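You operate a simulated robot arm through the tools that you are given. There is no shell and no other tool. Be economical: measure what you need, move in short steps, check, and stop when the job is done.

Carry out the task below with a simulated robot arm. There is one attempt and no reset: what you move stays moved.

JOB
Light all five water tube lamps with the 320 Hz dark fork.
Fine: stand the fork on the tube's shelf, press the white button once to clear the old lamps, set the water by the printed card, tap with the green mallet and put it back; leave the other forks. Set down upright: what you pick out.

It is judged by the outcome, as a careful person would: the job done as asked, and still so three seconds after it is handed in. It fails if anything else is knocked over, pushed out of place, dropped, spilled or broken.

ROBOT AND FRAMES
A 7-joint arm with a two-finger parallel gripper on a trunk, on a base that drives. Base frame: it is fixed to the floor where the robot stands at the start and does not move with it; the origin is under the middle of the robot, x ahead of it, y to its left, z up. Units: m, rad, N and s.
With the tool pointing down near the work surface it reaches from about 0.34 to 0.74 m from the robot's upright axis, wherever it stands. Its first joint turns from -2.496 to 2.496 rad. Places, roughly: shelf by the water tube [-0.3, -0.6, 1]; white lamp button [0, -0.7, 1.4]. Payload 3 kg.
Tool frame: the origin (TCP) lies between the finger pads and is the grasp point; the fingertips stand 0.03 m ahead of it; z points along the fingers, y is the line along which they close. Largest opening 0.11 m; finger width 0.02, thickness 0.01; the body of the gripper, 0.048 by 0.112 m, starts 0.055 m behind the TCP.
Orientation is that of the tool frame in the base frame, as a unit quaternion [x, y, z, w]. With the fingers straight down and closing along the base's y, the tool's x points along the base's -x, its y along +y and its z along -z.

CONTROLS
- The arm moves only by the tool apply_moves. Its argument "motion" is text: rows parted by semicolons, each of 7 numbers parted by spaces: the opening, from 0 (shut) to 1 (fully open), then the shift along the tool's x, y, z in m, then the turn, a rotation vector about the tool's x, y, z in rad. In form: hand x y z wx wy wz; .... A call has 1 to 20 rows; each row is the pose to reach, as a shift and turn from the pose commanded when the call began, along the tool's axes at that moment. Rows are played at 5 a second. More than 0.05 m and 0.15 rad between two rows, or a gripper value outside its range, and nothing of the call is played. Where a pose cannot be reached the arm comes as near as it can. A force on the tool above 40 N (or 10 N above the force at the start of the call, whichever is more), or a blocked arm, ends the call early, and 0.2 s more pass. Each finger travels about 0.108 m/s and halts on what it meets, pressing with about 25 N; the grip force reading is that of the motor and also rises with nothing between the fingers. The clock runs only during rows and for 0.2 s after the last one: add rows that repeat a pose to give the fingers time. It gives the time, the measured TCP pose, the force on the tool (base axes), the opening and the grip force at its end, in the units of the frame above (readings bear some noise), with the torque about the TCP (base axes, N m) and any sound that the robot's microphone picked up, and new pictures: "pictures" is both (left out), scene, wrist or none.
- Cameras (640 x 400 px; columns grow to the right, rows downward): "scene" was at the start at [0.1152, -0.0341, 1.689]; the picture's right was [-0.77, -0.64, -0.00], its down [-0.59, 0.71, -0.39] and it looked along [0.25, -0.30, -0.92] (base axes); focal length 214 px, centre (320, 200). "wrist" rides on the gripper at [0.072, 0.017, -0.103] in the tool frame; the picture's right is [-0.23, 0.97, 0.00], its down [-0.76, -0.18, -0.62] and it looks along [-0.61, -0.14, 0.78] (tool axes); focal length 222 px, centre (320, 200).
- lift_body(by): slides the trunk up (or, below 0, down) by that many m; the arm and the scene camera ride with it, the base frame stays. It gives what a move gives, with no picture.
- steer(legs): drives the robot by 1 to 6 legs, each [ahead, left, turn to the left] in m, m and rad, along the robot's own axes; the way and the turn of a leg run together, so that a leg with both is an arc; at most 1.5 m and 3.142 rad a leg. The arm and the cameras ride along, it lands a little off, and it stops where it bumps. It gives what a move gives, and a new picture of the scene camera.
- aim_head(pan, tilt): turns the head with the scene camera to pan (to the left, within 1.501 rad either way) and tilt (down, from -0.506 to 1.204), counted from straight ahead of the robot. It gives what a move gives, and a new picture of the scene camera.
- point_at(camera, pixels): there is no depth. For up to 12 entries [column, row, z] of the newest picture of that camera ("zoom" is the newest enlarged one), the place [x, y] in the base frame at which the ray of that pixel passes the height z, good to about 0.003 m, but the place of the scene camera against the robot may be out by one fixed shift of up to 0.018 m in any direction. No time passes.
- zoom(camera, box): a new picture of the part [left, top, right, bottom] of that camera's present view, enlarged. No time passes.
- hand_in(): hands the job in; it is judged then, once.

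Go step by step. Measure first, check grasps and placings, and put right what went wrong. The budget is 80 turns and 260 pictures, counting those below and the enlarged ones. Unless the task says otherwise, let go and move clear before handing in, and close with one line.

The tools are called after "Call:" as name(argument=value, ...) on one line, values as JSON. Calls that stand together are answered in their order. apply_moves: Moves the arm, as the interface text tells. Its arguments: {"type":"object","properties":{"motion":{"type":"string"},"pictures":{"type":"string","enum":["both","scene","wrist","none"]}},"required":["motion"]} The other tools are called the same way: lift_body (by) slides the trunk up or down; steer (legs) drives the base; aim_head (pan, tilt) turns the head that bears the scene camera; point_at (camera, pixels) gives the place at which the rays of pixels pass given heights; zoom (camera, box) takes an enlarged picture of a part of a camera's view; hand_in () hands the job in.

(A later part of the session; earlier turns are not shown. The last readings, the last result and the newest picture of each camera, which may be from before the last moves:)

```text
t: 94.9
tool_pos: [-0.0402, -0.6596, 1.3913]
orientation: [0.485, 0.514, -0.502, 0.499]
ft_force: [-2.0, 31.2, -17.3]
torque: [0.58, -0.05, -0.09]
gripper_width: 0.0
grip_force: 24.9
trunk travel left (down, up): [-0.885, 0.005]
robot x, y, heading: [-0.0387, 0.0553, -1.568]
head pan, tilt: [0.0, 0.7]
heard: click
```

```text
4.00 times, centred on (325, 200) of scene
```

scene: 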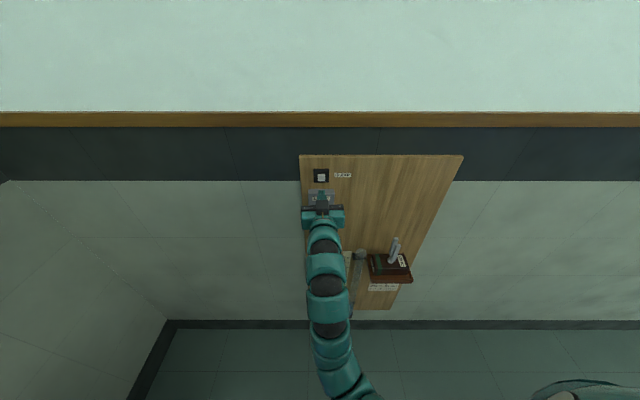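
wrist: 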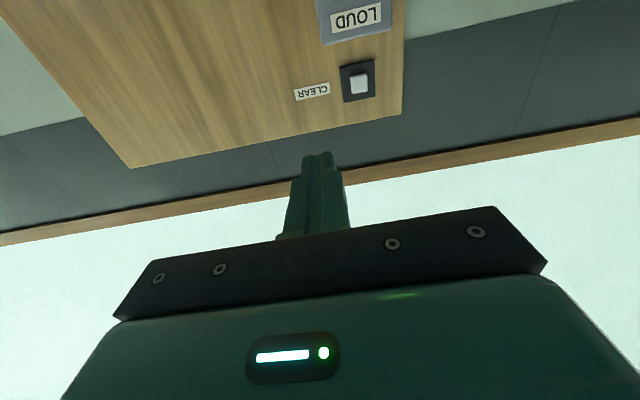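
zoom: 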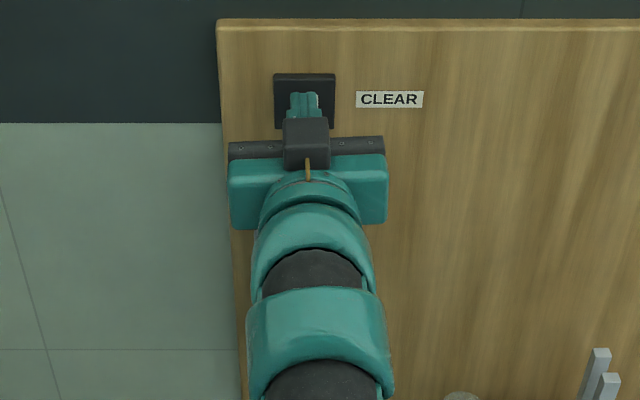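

A click was heard, so the button is pressed. I'll back straight off and confirm the lamps are out.

Call:
apply_moves(motion="0 0 0 -0.03 0 0 0; 0 0 0 -0.07 0 0 0; 0 0 0 -0.10 0 0 0", pictures="none")

Call:
steer(legs=[[-0.25, 0, 0]])

Call:
zoom(camera="scene", box=[260, 120, 420, 300])

```text
t: 95.7
tool_pos: [-0.0427, -0.5936, 1.3886]
orientation: [0.484, 0.514, -0.503, 0.498]
ft_force: [-0.9, -1.0, 0.4]
torque: [-0.04, -0.01, -0.01]
gripper_width: 0.0
grip_force: 25.4
out of reach, approached as far as the arm can: row 3
trunk travel left (down, up): [-0.885, 0.005]
robot x, y, heading: [-0.0369, 0.0552, -1.569]
head pan, tilt: [0.0, 0.7]
```

```text
t: 97.5
tool_pos: [-0.0435, -0.34, 1.3911]
orientation: [0.484, 0.514, -0.504, 0.498]
ft_force: [-0.2, 0.0, 0.5]
torque: [-0.01, -0.03, -0.03]
gripper_width: 0.0
grip_force: 24.8
trunk travel left (down, up): [-0.885, 0.005]
robot x, y, heading: [-0.0353, 0.3059, -1.573]
head pan, tilt: [0.0, 0.7]
```

scene: 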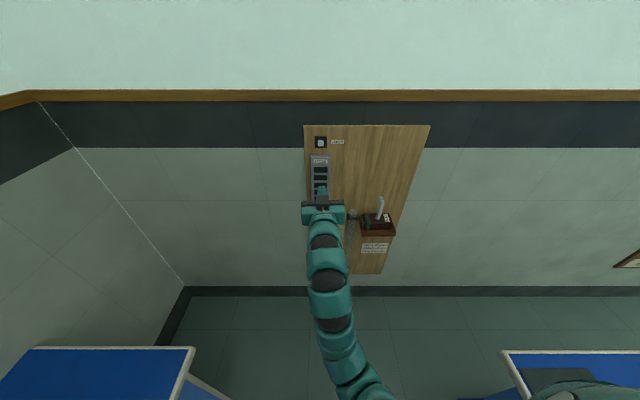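

```text
2.22 times, centred on (340, 210) of scene
```

zoom: 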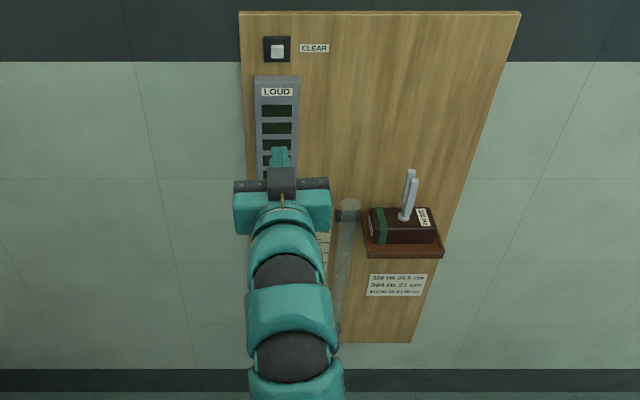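

All lamps are dark. Now the water: I'll lower the trunk so the level tool and cameras come down to the reservoir.

Call:
lift_body(by=-0.45)

Call:
lift_body(by=-0.35)

Call:
aim_head(pan=0.0, tilt=0.45)

Call:
zoom(camera="wrist", box=[0, 0, 640, 400])

```text
refused: -0.45 is not a number from -0.4 to 0.4
```

```text
t: 100.9
tool_pos: [-0.044, -0.3433, 1.0397]
orientation: [0.484, 0.514, -0.503, 0.498]
ft_force: [0.8, -0.8, 0.4]
torque: [-0.01, 0.02, 0.0]
gripper_width: 0.0001
grip_force: 24.2
trunk travel left (down, up): [-0.535, 0.355]
robot x, y, heading: [-0.0418, 0.3051, -1.572]
head pan, tilt: [0.0, 0.7]
```

```text
t: 101.7
tool_pos: [-0.043, -0.342, 1.0407]
orientation: [0.485, 0.514, -0.503, 0.498]
ft_force: [0.2, 0.2, 0.3]
torque: [-0.03, -0.03, 0.01]
gripper_width: 0.0
grip_force: 24.8
trunk travel left (down, up): [-0.535, 0.355]
robot x, y, heading: [-0.0402, 0.3086, -1.576]
head pan, tilt: [0.0, 0.45]
```

scene: 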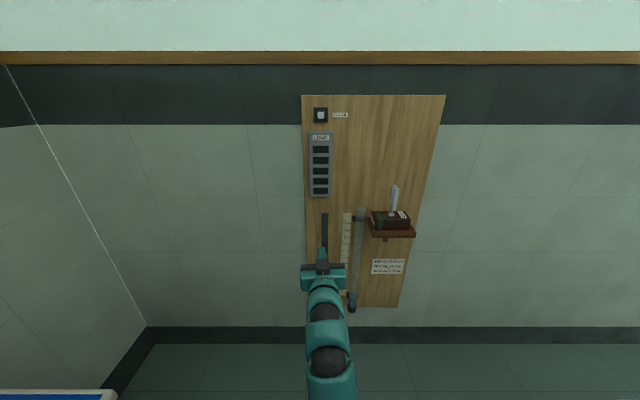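

```text
1.00 times, centred on (320, 200) of wrist (not enlarged: the box is as wide or as high as the picture)
```

zoom: 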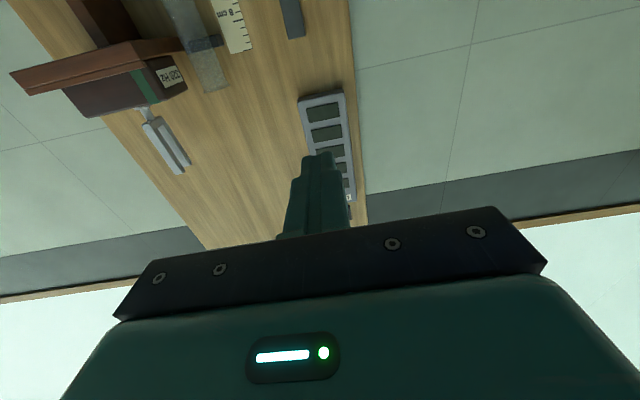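

Continuing down 0.4 m.

Call:
lift_body(by=-0.4)

Call:
aim_head(pan=0.0, tilt=0.4)

Call:
zoom(camera="wrist", box=[0, 0, 640, 400])

```text
t: 105.5
tool_pos: [-0.0435, -0.3436, 0.6408]
orientation: [0.485, 0.514, -0.504, 0.498]
ft_force: [-0.2, 0.6, 0.1]
torque: [0.01, -0.02, -0.01]
gripper_width: 0.0001
grip_force: 24.9
trunk travel left (down, up): [-0.135, 0.755]
robot x, y, heading: [-0.039, 0.3066, -1.572]
head pan, tilt: [0.0, 0.45]
```

```text
t: 106.2
tool_pos: [-0.0428, -0.3419, 0.6411]
orientation: [0.484, 0.514, -0.503, 0.498]
ft_force: [-0.4, 0.1, 0.7]
torque: [-0.01, 0.0, -0.03]
gripper_width: 0.0
grip_force: 24.8
trunk travel left (down, up): [-0.135, 0.755]
robot x, y, heading: [-0.0368, 0.3084, -1.565]
head pan, tilt: [0.0, 0.4]
```

scene: 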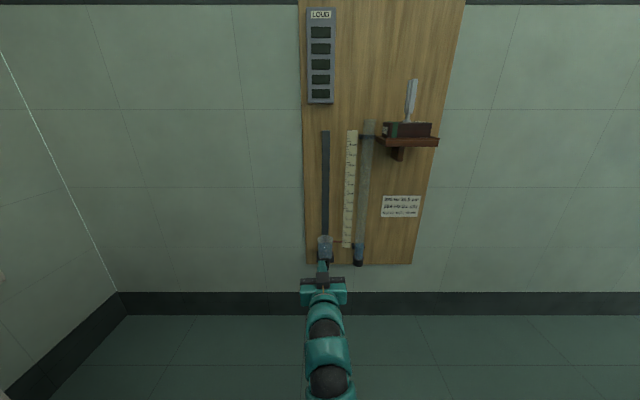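

```text
1.00 times, centred on (320, 200) of wrist (not enlarged: the box is as wide or as high as the picture)
```

zoom: 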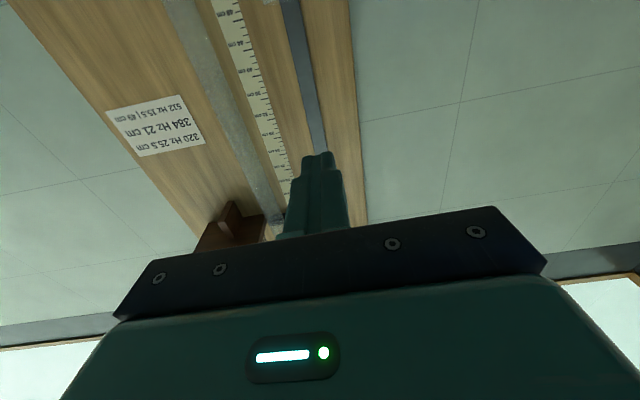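

The arm hides the knob, so I'll shift the base right 0.15 m to see the reservoir and bracket.

Call:
steer(legs=[[0, -0.15, 0]])

Call:
zoom(camera="scene", box=[260, 210, 360, 290])

Call:
zoom(camera="scene", box=[260, 120, 360, 280])

```text
t: 107.5
tool_pos: [-0.1945, -0.3414, 0.6401]
orientation: [0.485, 0.514, -0.503, 0.498]
ft_force: [-0.5, 0.0, 0.2]
torque: [-0.01, 0.01, 0.03]
gripper_width: 0.0001
grip_force: 24.9
trunk travel left (down, up): [-0.135, 0.755]
robot x, y, heading: [-0.1872, 0.3036, -1.575]
head pan, tilt: [0.0, 0.4]
```

scene: 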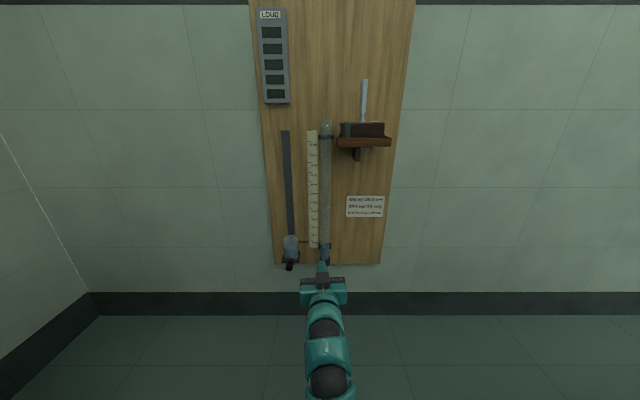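

```text
5.00 times, centred on (310, 250) of scene
```

zoom: 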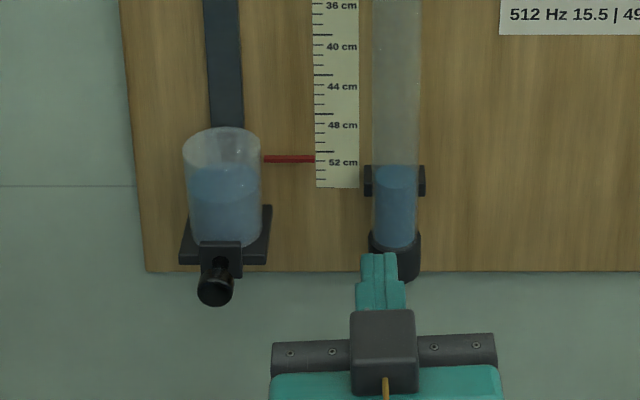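

```text
2.50 times, centred on (310, 200) of scene
```

zoom: 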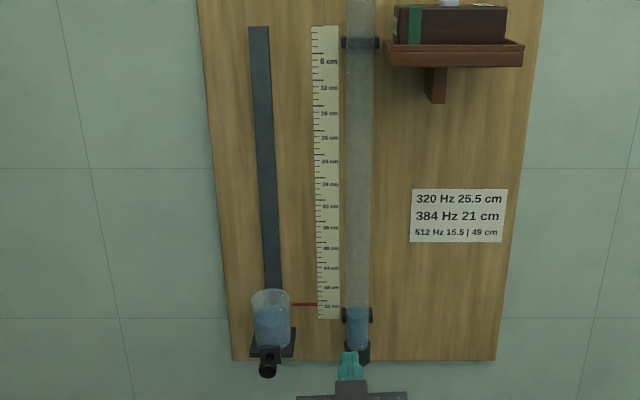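

The pointer reads about 51.7 cm, and a black knob at zoom (216,288) sticks out toward the robot below the cup. I'll get rays for knob, cup and scale marks.

Call:
zoom(camera="scene", box=[260, 210, 360, 290])

Call:
point_at(camera="zoom", pixels=[[216, 288, 0.4], [216, 288, 0.3], [216, 288, 0.45], [345, 162, 0.5], [345, 162, 0.4], [345, 47, 0.62], [345, 47, 0.5], [290, 159, 0.5], [225, 155, 0.5], [222, 243, 0.4], [237, 260, 0.4], [200, 285, 0.4]])

```text
5.00 times, centred on (310, 250) of scene
```

zoom: 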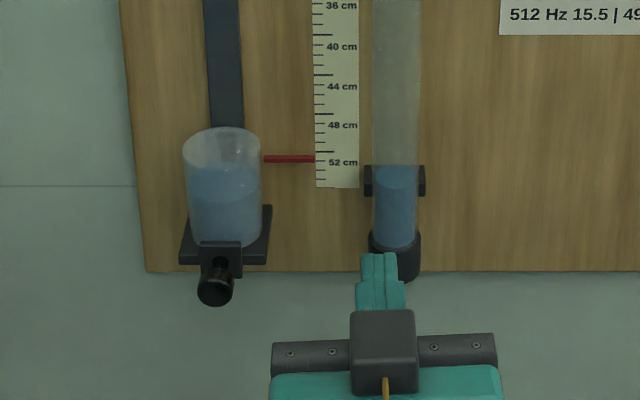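

```text
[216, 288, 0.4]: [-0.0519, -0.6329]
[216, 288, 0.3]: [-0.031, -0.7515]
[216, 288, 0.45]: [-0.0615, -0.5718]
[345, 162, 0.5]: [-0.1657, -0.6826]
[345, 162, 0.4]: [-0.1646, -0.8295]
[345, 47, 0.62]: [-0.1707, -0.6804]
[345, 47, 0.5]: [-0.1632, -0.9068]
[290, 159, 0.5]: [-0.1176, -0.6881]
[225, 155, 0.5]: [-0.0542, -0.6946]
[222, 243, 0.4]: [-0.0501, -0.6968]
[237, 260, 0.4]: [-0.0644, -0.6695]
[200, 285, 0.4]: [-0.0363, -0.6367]
```

Scale heights agree (52 cm ↔ z 0.50, 40 cm ↔ 0.62). I'll drop lower and line the hand up with the knob to see it from the wrist camera.

Call:
lift_body(by=-0.13)

Call:
apply_moves(motion="0.2 0.03 0.03 0 0 0 0; 0.4 0.06 0.06 0 0 0 0; 0.6 0.08 0.1 0 0 0 0; 0.6 0.08 0.134 0 0 0 0; 0.6 0.08 0.134 0 0 0 0", pictures="both")

```text
t: 109.3
tool_pos: [-0.1991, -0.3404, 0.6198]
orientation: [-0.484, -0.506, 0.51, -0.499]
ft_force: [1.3, 0.8, 0.3]
torque: [0.01, -0.04, 0.04]
gripper_width: 0.0
grip_force: 25.1
trunk travel left (down, up): [-0.103, 0.787]
robot x, y, heading: [-0.1901, 0.3057, -1.575]
head pan, tilt: [0.0, 0.4]
stopped: the arm was blocked; the commanded pose is now the measured one
```

```text
t: 110.7
tool_pos: [-0.1176, -0.3617, 0.5905]
orientation: [-0.432, -0.466, 0.612, -0.47]
ft_force: [0.0, -0.4, -0.5]
torque: [-0.04, -0.02, -0.06]
gripper_width: 0.0661
grip_force: 0.1
trunk travel left (down, up): [-0.103, 0.787]
robot x, y, heading: [-0.1859, 0.3052, -1.572]
head pan, tilt: [0.0, 0.4]
stopped in row 5: the arm was blocked; the commanded pose is now the measured one
```

scene: 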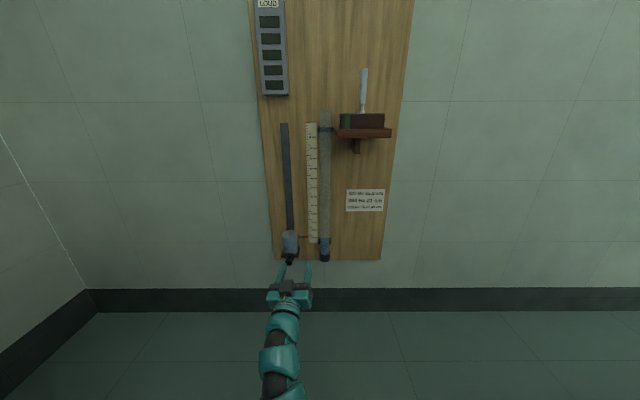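
wrist: 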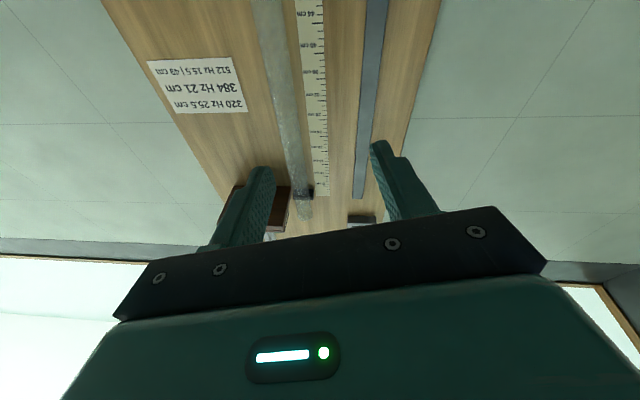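

The arm fouled something low down, so it needs more trunk height with the hand reaching lower. I'll raise the trunk 0.25 and bring the arm down with a slight downward pitch.

Call:
lift_body(by=0.27)

Call:
apply_moves(motion="0.6 0.04 0.0147 -0.009 -0.033 0.0965 0.0355; 0.6 0.08 0.0294 -0.018 -0.066 0.193 0.071; 0.6 0.12 0.044 -0.027 -0.1 0.29 0.106; 0.6 0.16 0.0587 -0.035 -0.133 0.386 0.142; 0.6 0.2 0.0733 -0.044 -0.133 0.386 0.142; 0.6 0.24 0.088 -0.053 -0.133 0.386 0.142; 0.6 0.28 0.103 -0.062 -0.133 0.386 0.142; 0.6 0.317 0.1174 -0.071 -0.133 0.386 0.142; 0.6 0.317 0.1174 -0.071 -0.133 0.386 0.142", pictures="both")

```text
t: 113.5
tool_pos: [-0.1122, -0.3593, 0.8507]
orientation: [-0.432, -0.472, 0.606, -0.472]
ft_force: [0.5, -0.2, -0.3]
torque: [0.02, -0.03, -0.01]
gripper_width: 0.0661
grip_force: 0.0
trunk travel left (down, up): [-0.373, 0.517]
robot x, y, heading: [-0.1876, 0.3074, -1.574]
head pan, tilt: [0.0, 0.4]
```

```text
t: 115.5
tool_pos: [-0.0496, -0.3544, 0.5086]
orientation: [0.54, 0.562, -0.445, 0.442]
ft_force: [-0.3, -0.4, 0.7]
torque: [-0.01, 0.0, -0.01]
gripper_width: 0.066
grip_force: 0.0
trunk travel left (down, up): [-0.373, 0.517]
robot x, y, heading: [-0.1817, 0.3051, -1.575]
head pan, tilt: [0.0, 0.4]
```

scene: 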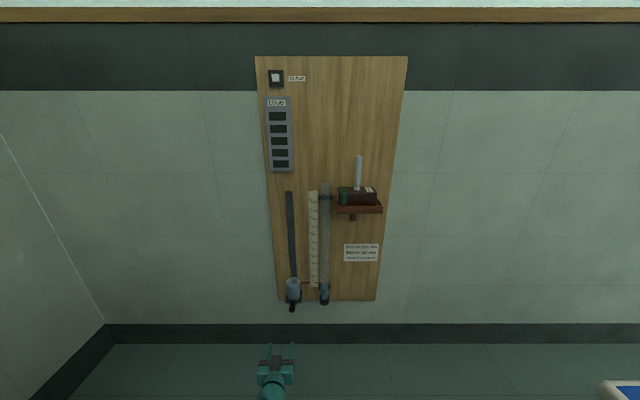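
wrist: 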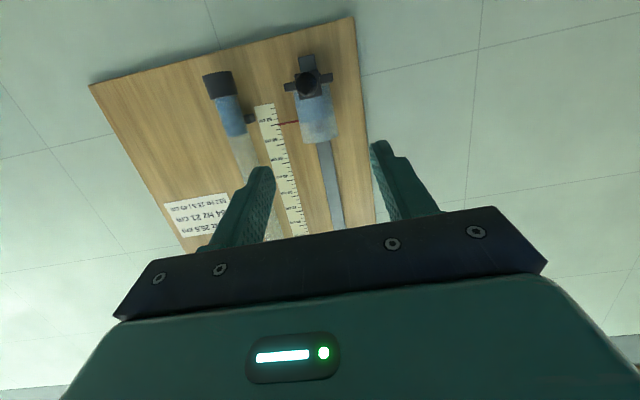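

Excellent view: the knob is at wrist (308,82) below the cup. I'll triangulate it from both cameras.

Call:
zoom(camera="scene", box=[270, 260, 350, 320])

Call:
point_at(camera="zoom", pixels=[[176, 378, 0.4], [176, 378, 0.45], [176, 378, 0.42]])

Call:
point_at(camera="wrist", pixels=[[308, 82, 0.39], [308, 82, 0.4], [308, 82, 0.41], [308, 82, 0.42], [308, 82, 0.43], [308, 82, 0.44]])

Call:
zoom(camera="wrist", box=[260, 30, 370, 140])

```text
6.67 times, centred on (310, 290) of scene
```

zoom: 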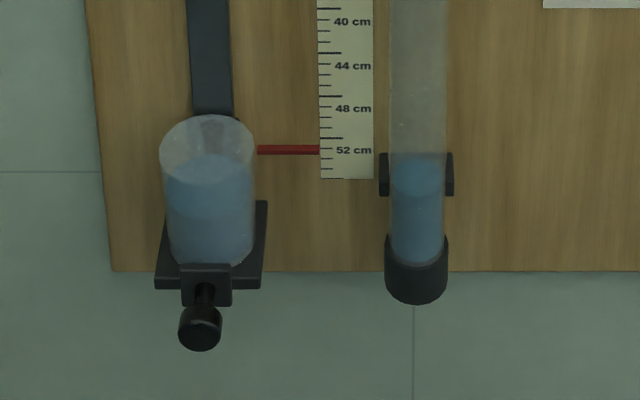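

```text
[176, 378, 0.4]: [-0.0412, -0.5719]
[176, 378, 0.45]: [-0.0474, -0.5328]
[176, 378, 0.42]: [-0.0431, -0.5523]
```

```text
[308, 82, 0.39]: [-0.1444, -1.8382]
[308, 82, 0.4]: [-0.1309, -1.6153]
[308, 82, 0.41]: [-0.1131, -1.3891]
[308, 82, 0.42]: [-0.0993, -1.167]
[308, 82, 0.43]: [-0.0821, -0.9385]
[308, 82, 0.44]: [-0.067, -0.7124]
```

```text
3.64 times, centred on (315, 85) of wrist
```

zoom: 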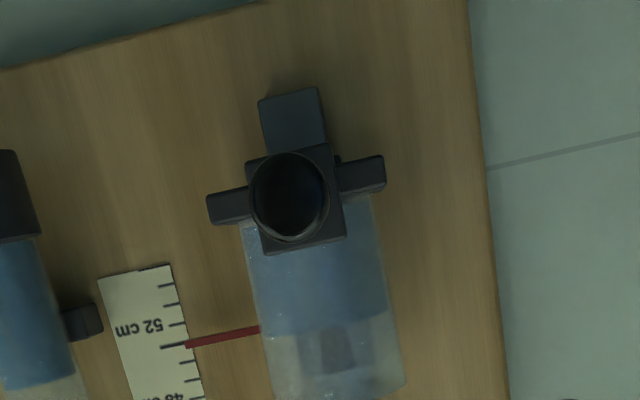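

Call:
point_at(camera="scene", pixels=[[292, 310, 0.43], [292, 310, 0.44], [292, 310, 0.45], [292, 307, 0.455], [291, 300, 0.455], [292, 307, 0.44]])

```text
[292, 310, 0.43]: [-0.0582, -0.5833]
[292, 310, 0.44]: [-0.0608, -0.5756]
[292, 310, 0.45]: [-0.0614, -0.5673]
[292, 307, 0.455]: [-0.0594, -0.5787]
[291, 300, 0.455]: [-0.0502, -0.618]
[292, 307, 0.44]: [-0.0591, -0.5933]
```

Knob: face centre about (-0.060,-0.585,0.445), diameter ~28 mm. I'll drive 0.17 m forward, then level the tool and bring it to knob height.

Call:
steer(legs=[[0.16, 0, 0]])

Call:
apply_moves(motion="0.6 0.02 -0.004 -0.004 0 -0.07 0; 0.6 0.04 -0.008 -0.004 0 -0.14 0; 0.6 0.062 -0.012 -0.004 0 -0.2 0; 0.6 0.062 -0.012 -0.004 0 -0.2 0", pictures="both")

Call:
zoom(camera="wrist", box=[200, 60, 440, 220])

```text
t: 116.9
tool_pos: [-0.0506, -0.5154, 0.5102]
orientation: [0.539, 0.562, -0.444, 0.442]
ft_force: [0.2, -1.1, 0.3]
torque: [0.03, 0.0, 0.02]
gripper_width: 0.0663
grip_force: 0.1
trunk travel left (down, up): [-0.373, 0.517]
robot x, y, heading: [-0.1879, 0.1472, -1.574]
head pan, tilt: [0.0, 0.4]
```

scene: 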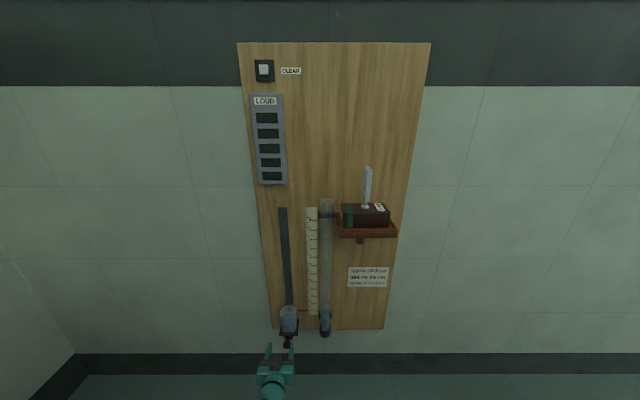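

```text
t: 117.9
tool_pos: [-0.065, -0.4985, 0.4501]
orientation: [0.493, 0.514, -0.497, 0.495]
ft_force: [-0.2, 0.9, 0.9]
torque: [0.0, 0.03, 0.0]
gripper_width: 0.0658
grip_force: 0.1
trunk travel left (down, up): [-0.373, 0.517]
robot x, y, heading: [-0.1844, 0.1441, -1.574]
head pan, tilt: [0.0, 0.4]
```

scene: 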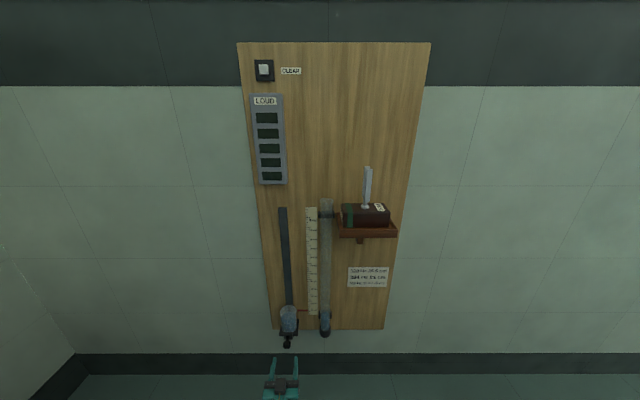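
wrist: 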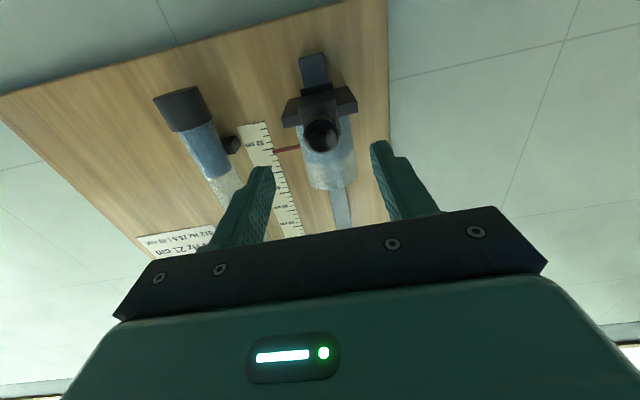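

```text
2.50 times, centred on (320, 140) of wrist
```

zoom: 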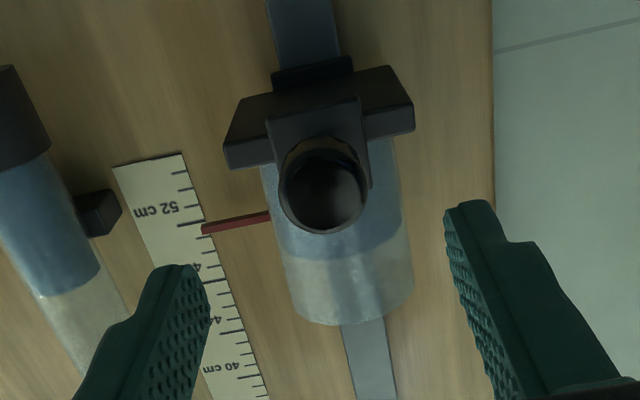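

Call:
point_at(camera="wrist", pixels=[[322, 137, 0.42], [322, 137, 0.43], [322, 137, 0.435], [322, 137, 0.44], [322, 137, 0.445], [322, 137, 0.45], [322, 137, 0.46]])

Call:
point_at(camera="scene", pixels=[[287, 345, 0.43], [287, 345, 0.44], [287, 345, 0.45]])

```text
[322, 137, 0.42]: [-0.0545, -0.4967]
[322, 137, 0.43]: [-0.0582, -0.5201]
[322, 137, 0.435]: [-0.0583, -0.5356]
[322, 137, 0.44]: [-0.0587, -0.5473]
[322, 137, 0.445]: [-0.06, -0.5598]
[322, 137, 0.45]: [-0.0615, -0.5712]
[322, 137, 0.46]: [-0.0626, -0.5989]
```

```text
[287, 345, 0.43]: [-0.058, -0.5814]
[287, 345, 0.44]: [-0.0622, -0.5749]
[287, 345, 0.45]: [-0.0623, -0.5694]
```

The knob face centre is at (-0.061,-0.571,0.448), well aligned with the hand. I'll drive 0.05 m and then finish with the arm.

Call:
steer(legs=[[0.05, 0, 0]])

Call:
apply_moves(motion="0.6 0 0.001 0.01 0 0 0; 0.6 0 0.002 0.02 0 0 0; 0.6 0 0.002 0.02 0 0 0", pictures="wrist")

Call:
zoom(camera="wrist", box=[200, 60, 440, 220])

Call:
zoom(camera="scene", box=[240, 300, 360, 400])

```text
t: 118.8
tool_pos: [-0.063, -0.5495, 0.45]
orientation: [0.492, 0.516, -0.496, 0.496]
ft_force: [0.3, -0.2, 0.2]
torque: [0.0, -0.01, 0.03]
gripper_width: 0.0661
grip_force: 0.0
trunk travel left (down, up): [-0.373, 0.517]
robot x, y, heading: [-0.1879, 0.0917, -1.574]
head pan, tilt: [0.0, 0.4]
```

scene: 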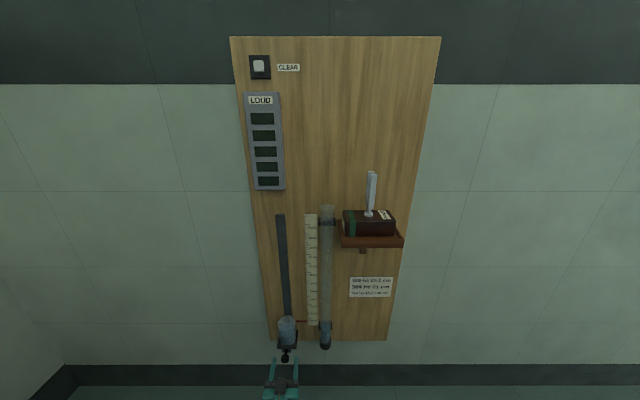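

```text
t: 119.6
tool_pos: [-0.0623, -0.5692, 0.4501]
orientation: [0.493, 0.515, -0.496, 0.496]
ft_force: [0.1, 0.2, 0.1]
torque: [-0.01, 0.0, 0.01]
gripper_width: 0.0663
grip_force: 0.1
trunk travel left (down, up): [-0.373, 0.517]
robot x, y, heading: [-0.1872, 0.0948, -1.574]
head pan, tilt: [0.0, 0.4]
```

wrist: 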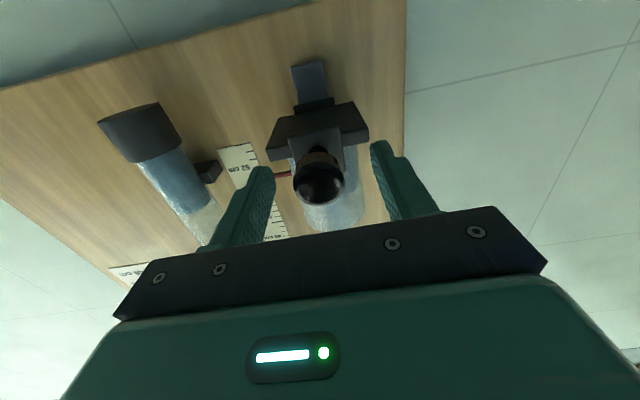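

```text
2.50 times, centred on (320, 140) of wrist
```

zoom: 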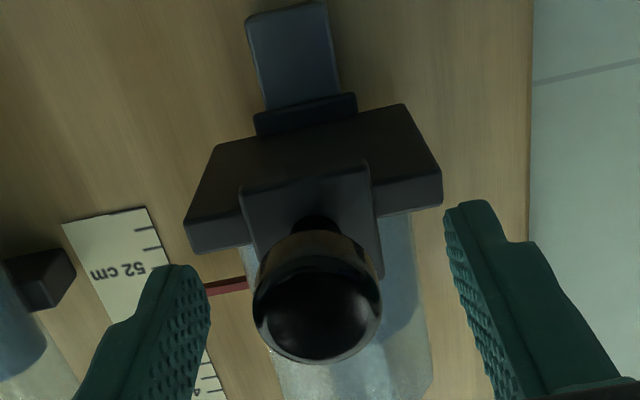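

```text
4.00 times, centred on (300, 350) of scene
```

zoom: 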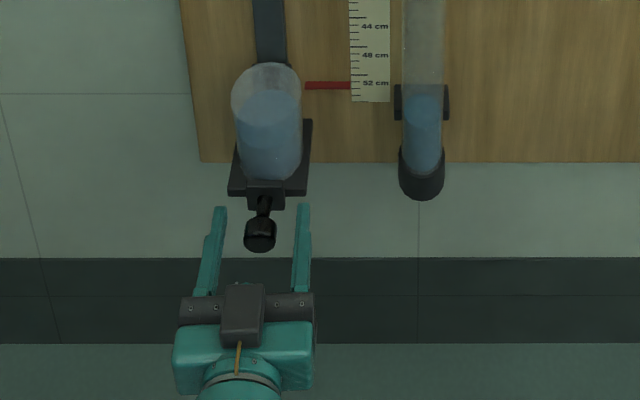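

The knob is between the pads and centred. Closing on it.

Call:
apply_moves(motion="0.4 0 0 0 0 0 0; 0.2 0 0 0 0 0 0; 0 0 0 0 0 0 0; 0 0 0 0 0 0 0", pictures="wrist")

Call:
zoom(camera="scene", box=[240, 300, 360, 400])

```text
t: 120.6
tool_pos: [-0.0608, -0.5699, 0.4505]
orientation: [0.493, 0.515, -0.497, 0.495]
ft_force: [-0.1, -0.8, 2.0]
torque: [0.07, 0.02, 0.01]
gripper_width: 0.0293
grip_force: 44.9
trunk travel left (down, up): [-0.373, 0.517]
robot x, y, heading: [-0.1917, 0.0934, -1.575]
head pan, tilt: [0.0, 0.4]
```

wrist: 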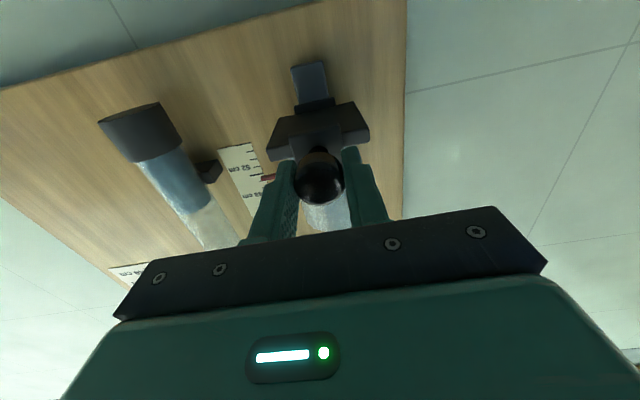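

```text
4.00 times, centred on (300, 350) of scene
```

zoom: 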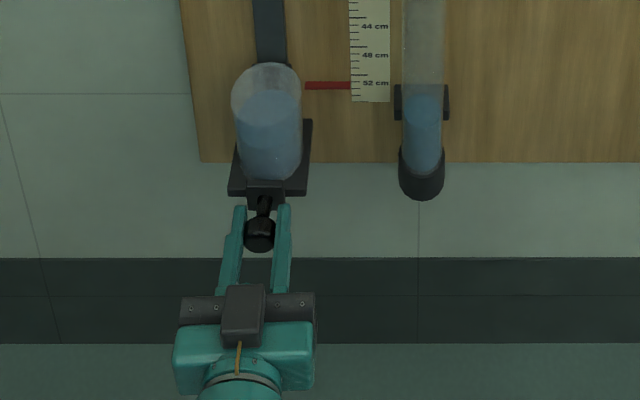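

Knob gripped (29 mm). I'll test with a small 10 mm arm lift.

Call:
apply_moves(motion="0 -0.005 0 0 0 0 0; 0 -0.01 0 0 0 0 0; 0 -0.01 0 0 0 0 0", pictures="none")

Call:
zoom(camera="scene", box=[240, 300, 360, 400])

```text
t: 121.4
tool_pos: [-0.0608, -0.5687, 0.4601]
orientation: [0.493, 0.515, -0.497, 0.495]
ft_force: [-3.7, 8.2, -2.2]
torque: [0.43, 0.3, 0.12]
gripper_width: 0.0293
grip_force: 45.1
trunk travel left (down, up): [-0.373, 0.517]
robot x, y, heading: [-0.1878, 0.0924, -1.571]
head pan, tilt: [0.0, 0.4]
```

```text
4.00 times, centred on (300, 350) of scene
```

zoom: 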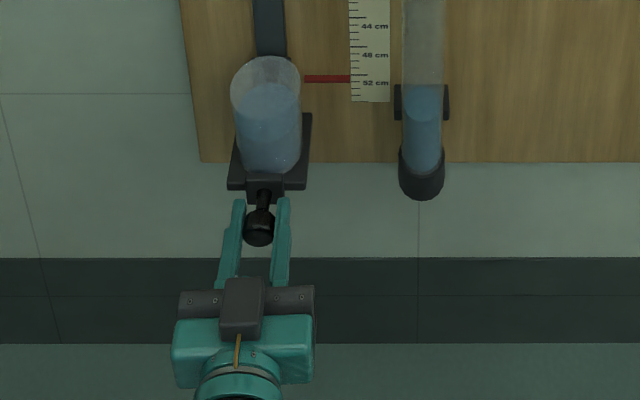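

The slide moved up with the knob. Lifting the trunk 0.22 m in two parts.

Call:
lift_body(by=0.1)

Call:
lift_body(by=0.12)

Call:
aim_head(pan=0.0, tilt=0.5)

Call:
zoom(camera="scene", box=[250, 250, 350, 350])

```text
t: 122.8
tool_pos: [-0.0618, -0.569, 0.5622]
orientation: [0.493, 0.514, -0.497, 0.496]
ft_force: [-7.6, 16.2, 2.1]
torque: [0.59, 0.01, -0.06]
gripper_width: 0.0294
grip_force: 44.6
trunk travel left (down, up): [-0.473, 0.417]
robot x, y, heading: [-0.187, 0.0949, -1.569]
head pan, tilt: [0.0, 0.4]
```

```text
t: 124.2
tool_pos: [-0.0617, -0.5697, 0.6819]
orientation: [0.493, 0.514, -0.497, 0.496]
ft_force: [-6.2, 10.6, 2.2]
torque: [0.94, -0.02, -0.15]
gripper_width: 0.0295
grip_force: 44.8
trunk travel left (down, up): [-0.593, 0.297]
robot x, y, heading: [-0.188, 0.0947, -1.573]
head pan, tilt: [0.0, 0.4]
```

```text
t: 124.9
tool_pos: [-0.0603, -0.5693, 0.6807]
orientation: [0.492, 0.515, -0.497, 0.496]
ft_force: [-6.9, 6.9, 3.1]
torque: [-0.94, 0.0, 0.01]
gripper_width: 0.0295
grip_force: 45.3
trunk travel left (down, up): [-0.593, 0.297]
robot x, y, heading: [-0.1845, 0.0952, -1.573]
head pan, tilt: [0.0, 0.499]
```

scene: 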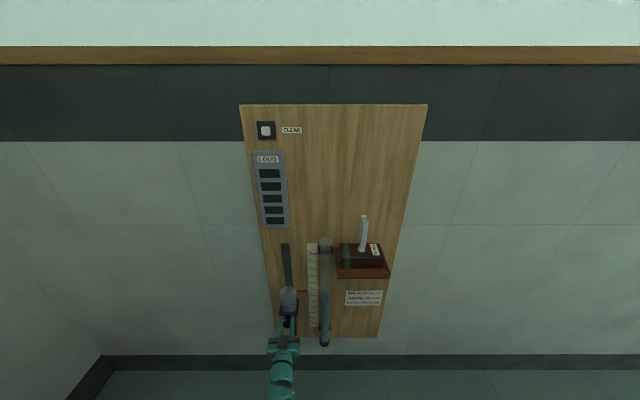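

```text
4.00 times, centred on (300, 300) of scene
```

zoom: 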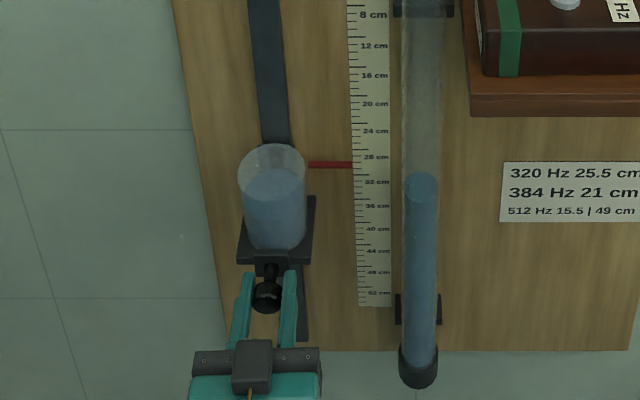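

The water followed, and the pointer is now near 29 cm. Zooming in for a precise reading.

Call:
zoom(camera="scene", box=[295, 275, 335, 305])

```text
13.33 times, centred on (315, 290) of scene
```

zoom: 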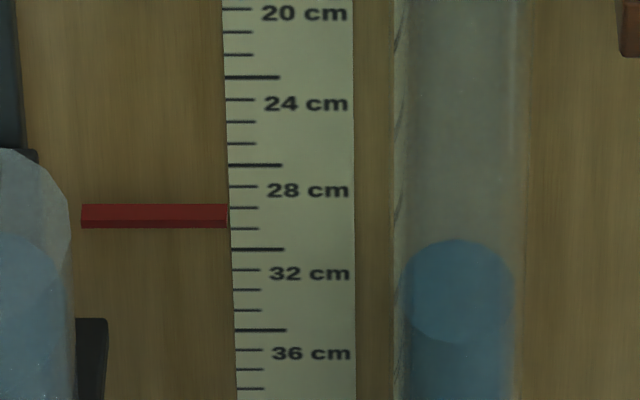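

Labels line up with single ticks at 1 cm spacing, so the pointer reads about 28.9 cm. I'll check the tube's top rim against the scale zero, since the depth is counted from the rim.

Call:
zoom(camera="scene", box=[295, 230, 345, 265])

Call:
point_at(camera="zoom", pixels=[[320, 200, 1.0], [320, 200, 1.02], [320, 200, 0.9]])

```text
11.43 times, centred on (320, 248) of scene
```

zoom: 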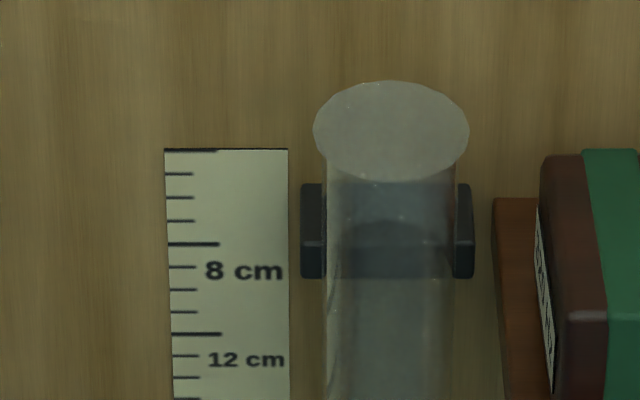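

```text
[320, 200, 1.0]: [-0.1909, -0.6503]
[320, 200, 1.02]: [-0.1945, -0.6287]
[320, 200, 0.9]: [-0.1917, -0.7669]
```

Call:
point_at(camera="zoom", pixels=[[391, 131, 1.0], [391, 131, 1.01], [391, 131, 1.02], [391, 131, 1.03], [391, 131, 1.04], [190, 148, 0.98], [190, 148, 1.0], [190, 244, 0.94], [190, 244, 0.96], [230, 270, 0.93], [230, 270, 0.95]])

Call:
aim_head(pan=0.0, tilt=0.2)

```text
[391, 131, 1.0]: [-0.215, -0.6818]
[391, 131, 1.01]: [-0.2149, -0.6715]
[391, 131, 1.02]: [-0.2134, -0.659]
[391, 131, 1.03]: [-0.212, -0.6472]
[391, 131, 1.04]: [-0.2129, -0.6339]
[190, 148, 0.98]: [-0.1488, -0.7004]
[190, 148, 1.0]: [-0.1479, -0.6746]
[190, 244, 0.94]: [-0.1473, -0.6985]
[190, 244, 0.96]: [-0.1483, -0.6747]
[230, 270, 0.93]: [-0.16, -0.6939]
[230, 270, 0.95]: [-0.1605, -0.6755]
```

```text
t: 125.7
tool_pos: [-0.0612, -0.5695, 0.6805]
orientation: [0.494, 0.513, -0.497, 0.495]
ft_force: [-5.1, 3.5, 2.2]
torque: [-1.22, 0.05, 0.02]
gripper_width: 0.0293
grip_force: 44.6
trunk travel left (down, up): [-0.593, 0.297]
robot x, y, heading: [-0.1859, 0.0966, -1.575]
head pan, tilt: [0.0, 0.201]
```

scene: 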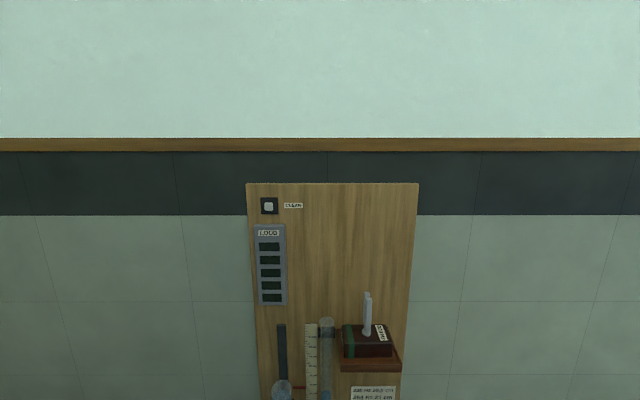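

The rim is about z≈1.022 and the "8 cm" label about 0.941, which supports reading the labels directly from the rim. I'll raise another 35 mm and then inspect with a level view.

Call:
lift_body(by=0.035)

Call:
aim_head(pan=0.0, tilt=0.5)

Call:
zoom(camera="scene", box=[295, 275, 335, 305])

Call:
zoom(camera="wrist", box=[200, 100, 400, 260])

```text
t: 126.5
tool_pos: [-0.0619, -0.5692, 0.7161]
orientation: [0.493, 0.514, -0.497, 0.496]
ft_force: [-6.2, 6.2, 2.1]
torque: [0.9, 0.02, -0.03]
gripper_width: 0.0292
grip_force: 44.9
trunk travel left (down, up): [-0.628, 0.262]
robot x, y, heading: [-0.1883, 0.0951, -1.575]
head pan, tilt: [0.0, 0.201]
```

```text
t: 127.3
tool_pos: [-0.0611, -0.5695, 0.7152]
orientation: [0.492, 0.515, -0.496, 0.496]
ft_force: [-5.4, 3.2, 2.0]
torque: [-0.65, 0.0, -0.05]
gripper_width: 0.0295
grip_force: 45.0
trunk travel left (down, up): [-0.628, 0.262]
robot x, y, heading: [-0.187, 0.0944, -1.579]
head pan, tilt: [0.0, 0.499]
```

scene: 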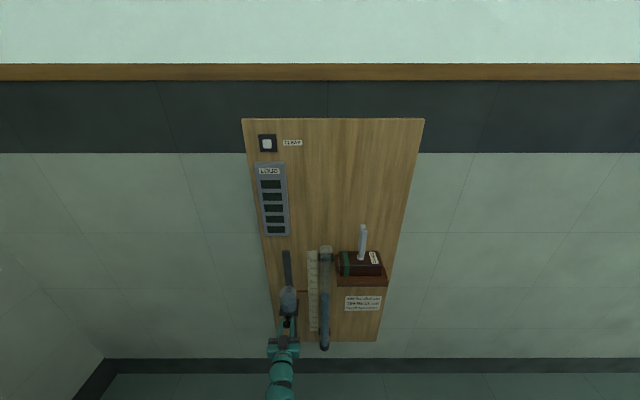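

```text
13.33 times, centred on (315, 290) of scene
```

zoom: 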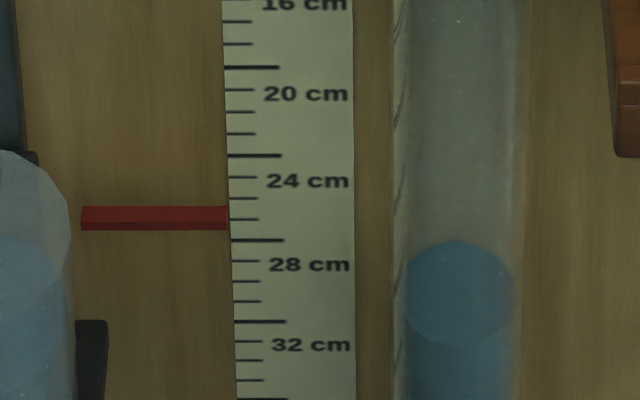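

```text
2.50 times, centred on (300, 180) of wrist
```

zoom: 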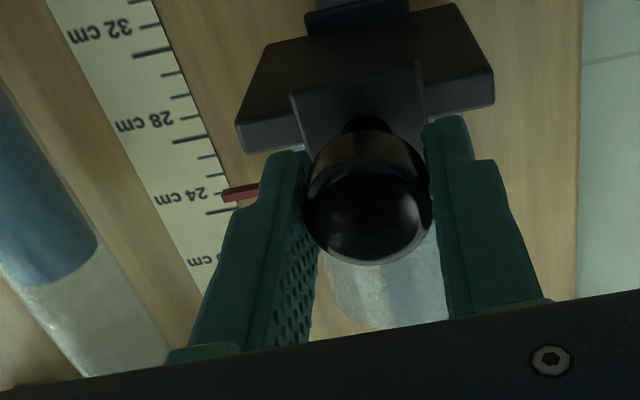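

From above the pointer seems ~26, from below ~24, so it stands off the scale. I'll let go of the knob, back away and take a level view to read the true height against the tube rim.

Call:
apply_moves(motion="0.2 0 0 0 0 0 0; 0.4 0 0 0 0 0 0; 0.6 0 0 0 0 0 0; 0.6 0 0 -0.02 0 0 0", pictures="none")

Call:
steer(legs=[[-0.35, 0, 0]])

Call:
lift_body(by=-0.38)

Call:
aim_head(pan=0.0, tilt=0.1)

Call:
point_at(camera="scene", pixels=[[320, 300, 0.5], [320, 300, 0.7], [320, 250, 0.7]])

```text
t: 128.3
tool_pos: [-0.0605, -0.5492, 0.7148]
orientation: [0.494, 0.514, -0.497, 0.494]
ft_force: [0.2, -1.0, 0.1]
torque: [-0.01, 0.01, -0.01]
gripper_width: 0.0661
grip_force: 0.1
trunk travel left (down, up): [-0.628, 0.262]
robot x, y, heading: [-0.1837, 0.0946, -1.571]
head pan, tilt: [0.0, 0.499]
```

```text
t: 130.6
tool_pos: [-0.0602, -0.2007, 0.7154]
orientation: [0.493, 0.515, -0.497, 0.495]
ft_force: [-0.5, 0.1, 0.5]
torque: [0.02, -0.02, 0.0]
gripper_width: 0.066
grip_force: 0.0
trunk travel left (down, up): [-0.628, 0.262]
robot x, y, heading: [-0.1875, 0.4441, -1.575]
head pan, tilt: [0.0, 0.499]
```

scene: 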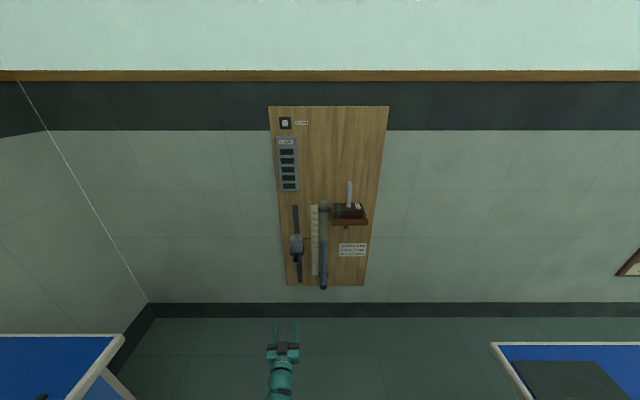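

```text
t: 134.2
tool_pos: [-0.0611, -0.2006, 0.336]
orientation: [0.493, 0.515, -0.497, 0.495]
ft_force: [0.5, 0.5, 0.2]
torque: [0.03, 0.0, 0.01]
gripper_width: 0.066
grip_force: 0.1
trunk travel left (down, up): [-0.248, 0.642]
robot x, y, heading: [-0.1871, 0.445, -1.571]
head pan, tilt: [0.0, 0.499]
```

```text
t: 135.1
tool_pos: [-0.0604, -0.1998, 0.3353]
orientation: [0.493, 0.515, -0.497, 0.495]
ft_force: [-0.2, 1.0, 0.0]
torque: [-0.02, 0.03, -0.02]
gripper_width: 0.0661
grip_force: 0.0
trunk travel left (down, up): [-0.248, 0.642]
robot x, y, heading: [-0.1858, 0.44, -1.577]
head pan, tilt: [0.0, 0.099]
```

scene: 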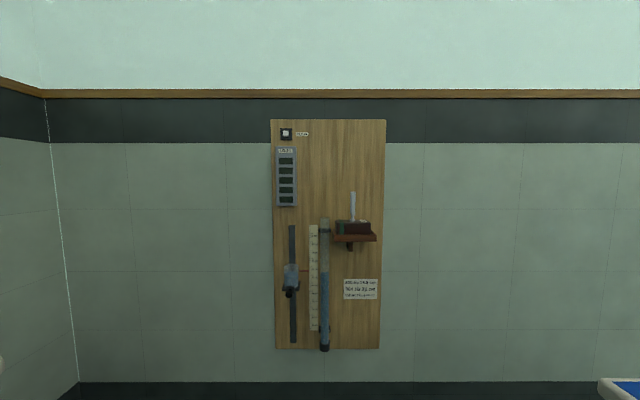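

```text
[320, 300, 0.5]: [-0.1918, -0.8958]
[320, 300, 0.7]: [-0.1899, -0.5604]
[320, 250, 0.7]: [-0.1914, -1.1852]
```

The slide held. I'll lower 0.17 m more so the camera is nearly level with the tube rim.

Call:
lift_body(by=-0.17)

Call:
aim_head(pan=0.0, tilt=0.05)

Call:
zoom(camera="scene", box=[280, 165, 360, 215])

Call:
zoom(camera="scene", box=[280, 210, 360, 260])

Call:
zoom(camera="scene", box=[260, 170, 380, 300])

```text
t: 137.2
tool_pos: [-0.0745, -0.2247, 0.2807]
orientation: [-0.482, -0.494, 0.523, -0.501]
ft_force: [-1.9, -3.1, 4.5]
torque: [0.38, 0.0, 0.16]
gripper_width: 0.0658
grip_force: 0.1
trunk travel left (down, up): [-0.162, 0.728]
robot x, y, heading: [-0.1872, 0.4456, -1.574]
head pan, tilt: [0.0, 0.099]
stopped: the arm was blocked; the commanded pose is now the measured one
```

```text
t: 137.9
tool_pos: [-0.0736, -0.2233, 0.2737]
orientation: [-0.485, -0.497, 0.518, -0.499]
ft_force: [0.1, -0.2, -0.3]
torque: [-0.01, 0.0, 0.01]
gripper_width: 0.0662
grip_force: 0.1
trunk travel left (down, up): [-0.162, 0.728]
robot x, y, heading: [-0.1828, 0.4419, -1.577]
head pan, tilt: [0.0, 0.051]
```

scene: 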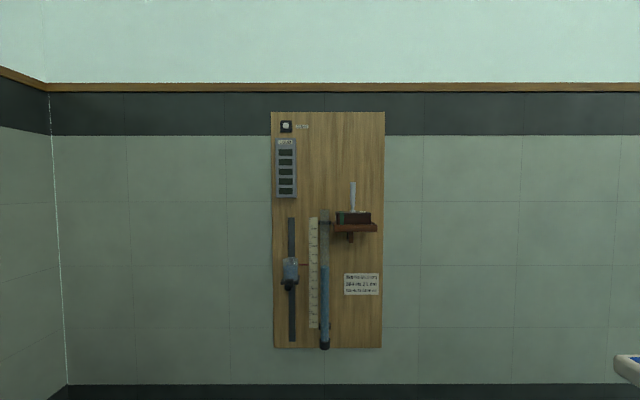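

```text
8.00 times, centred on (320, 190) of scene
```

zoom: 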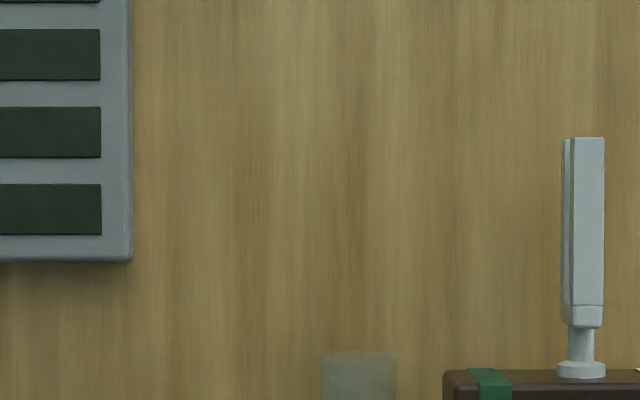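

```text
8.00 times, centred on (320, 235) of scene
```

zoom: 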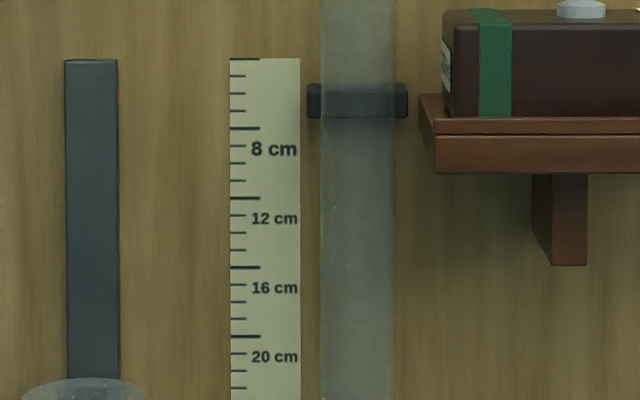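

```text
3.08 times, centred on (320, 235) of scene
```

zoom: 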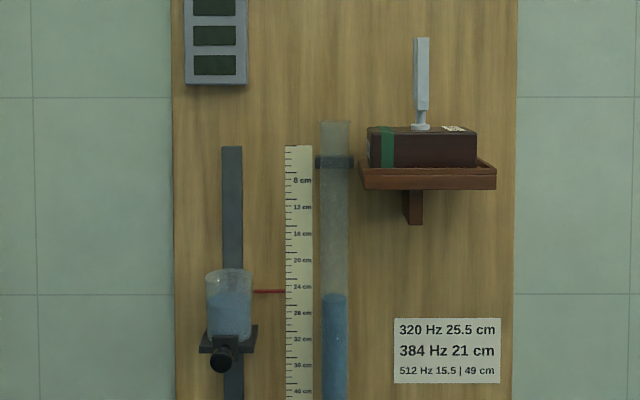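

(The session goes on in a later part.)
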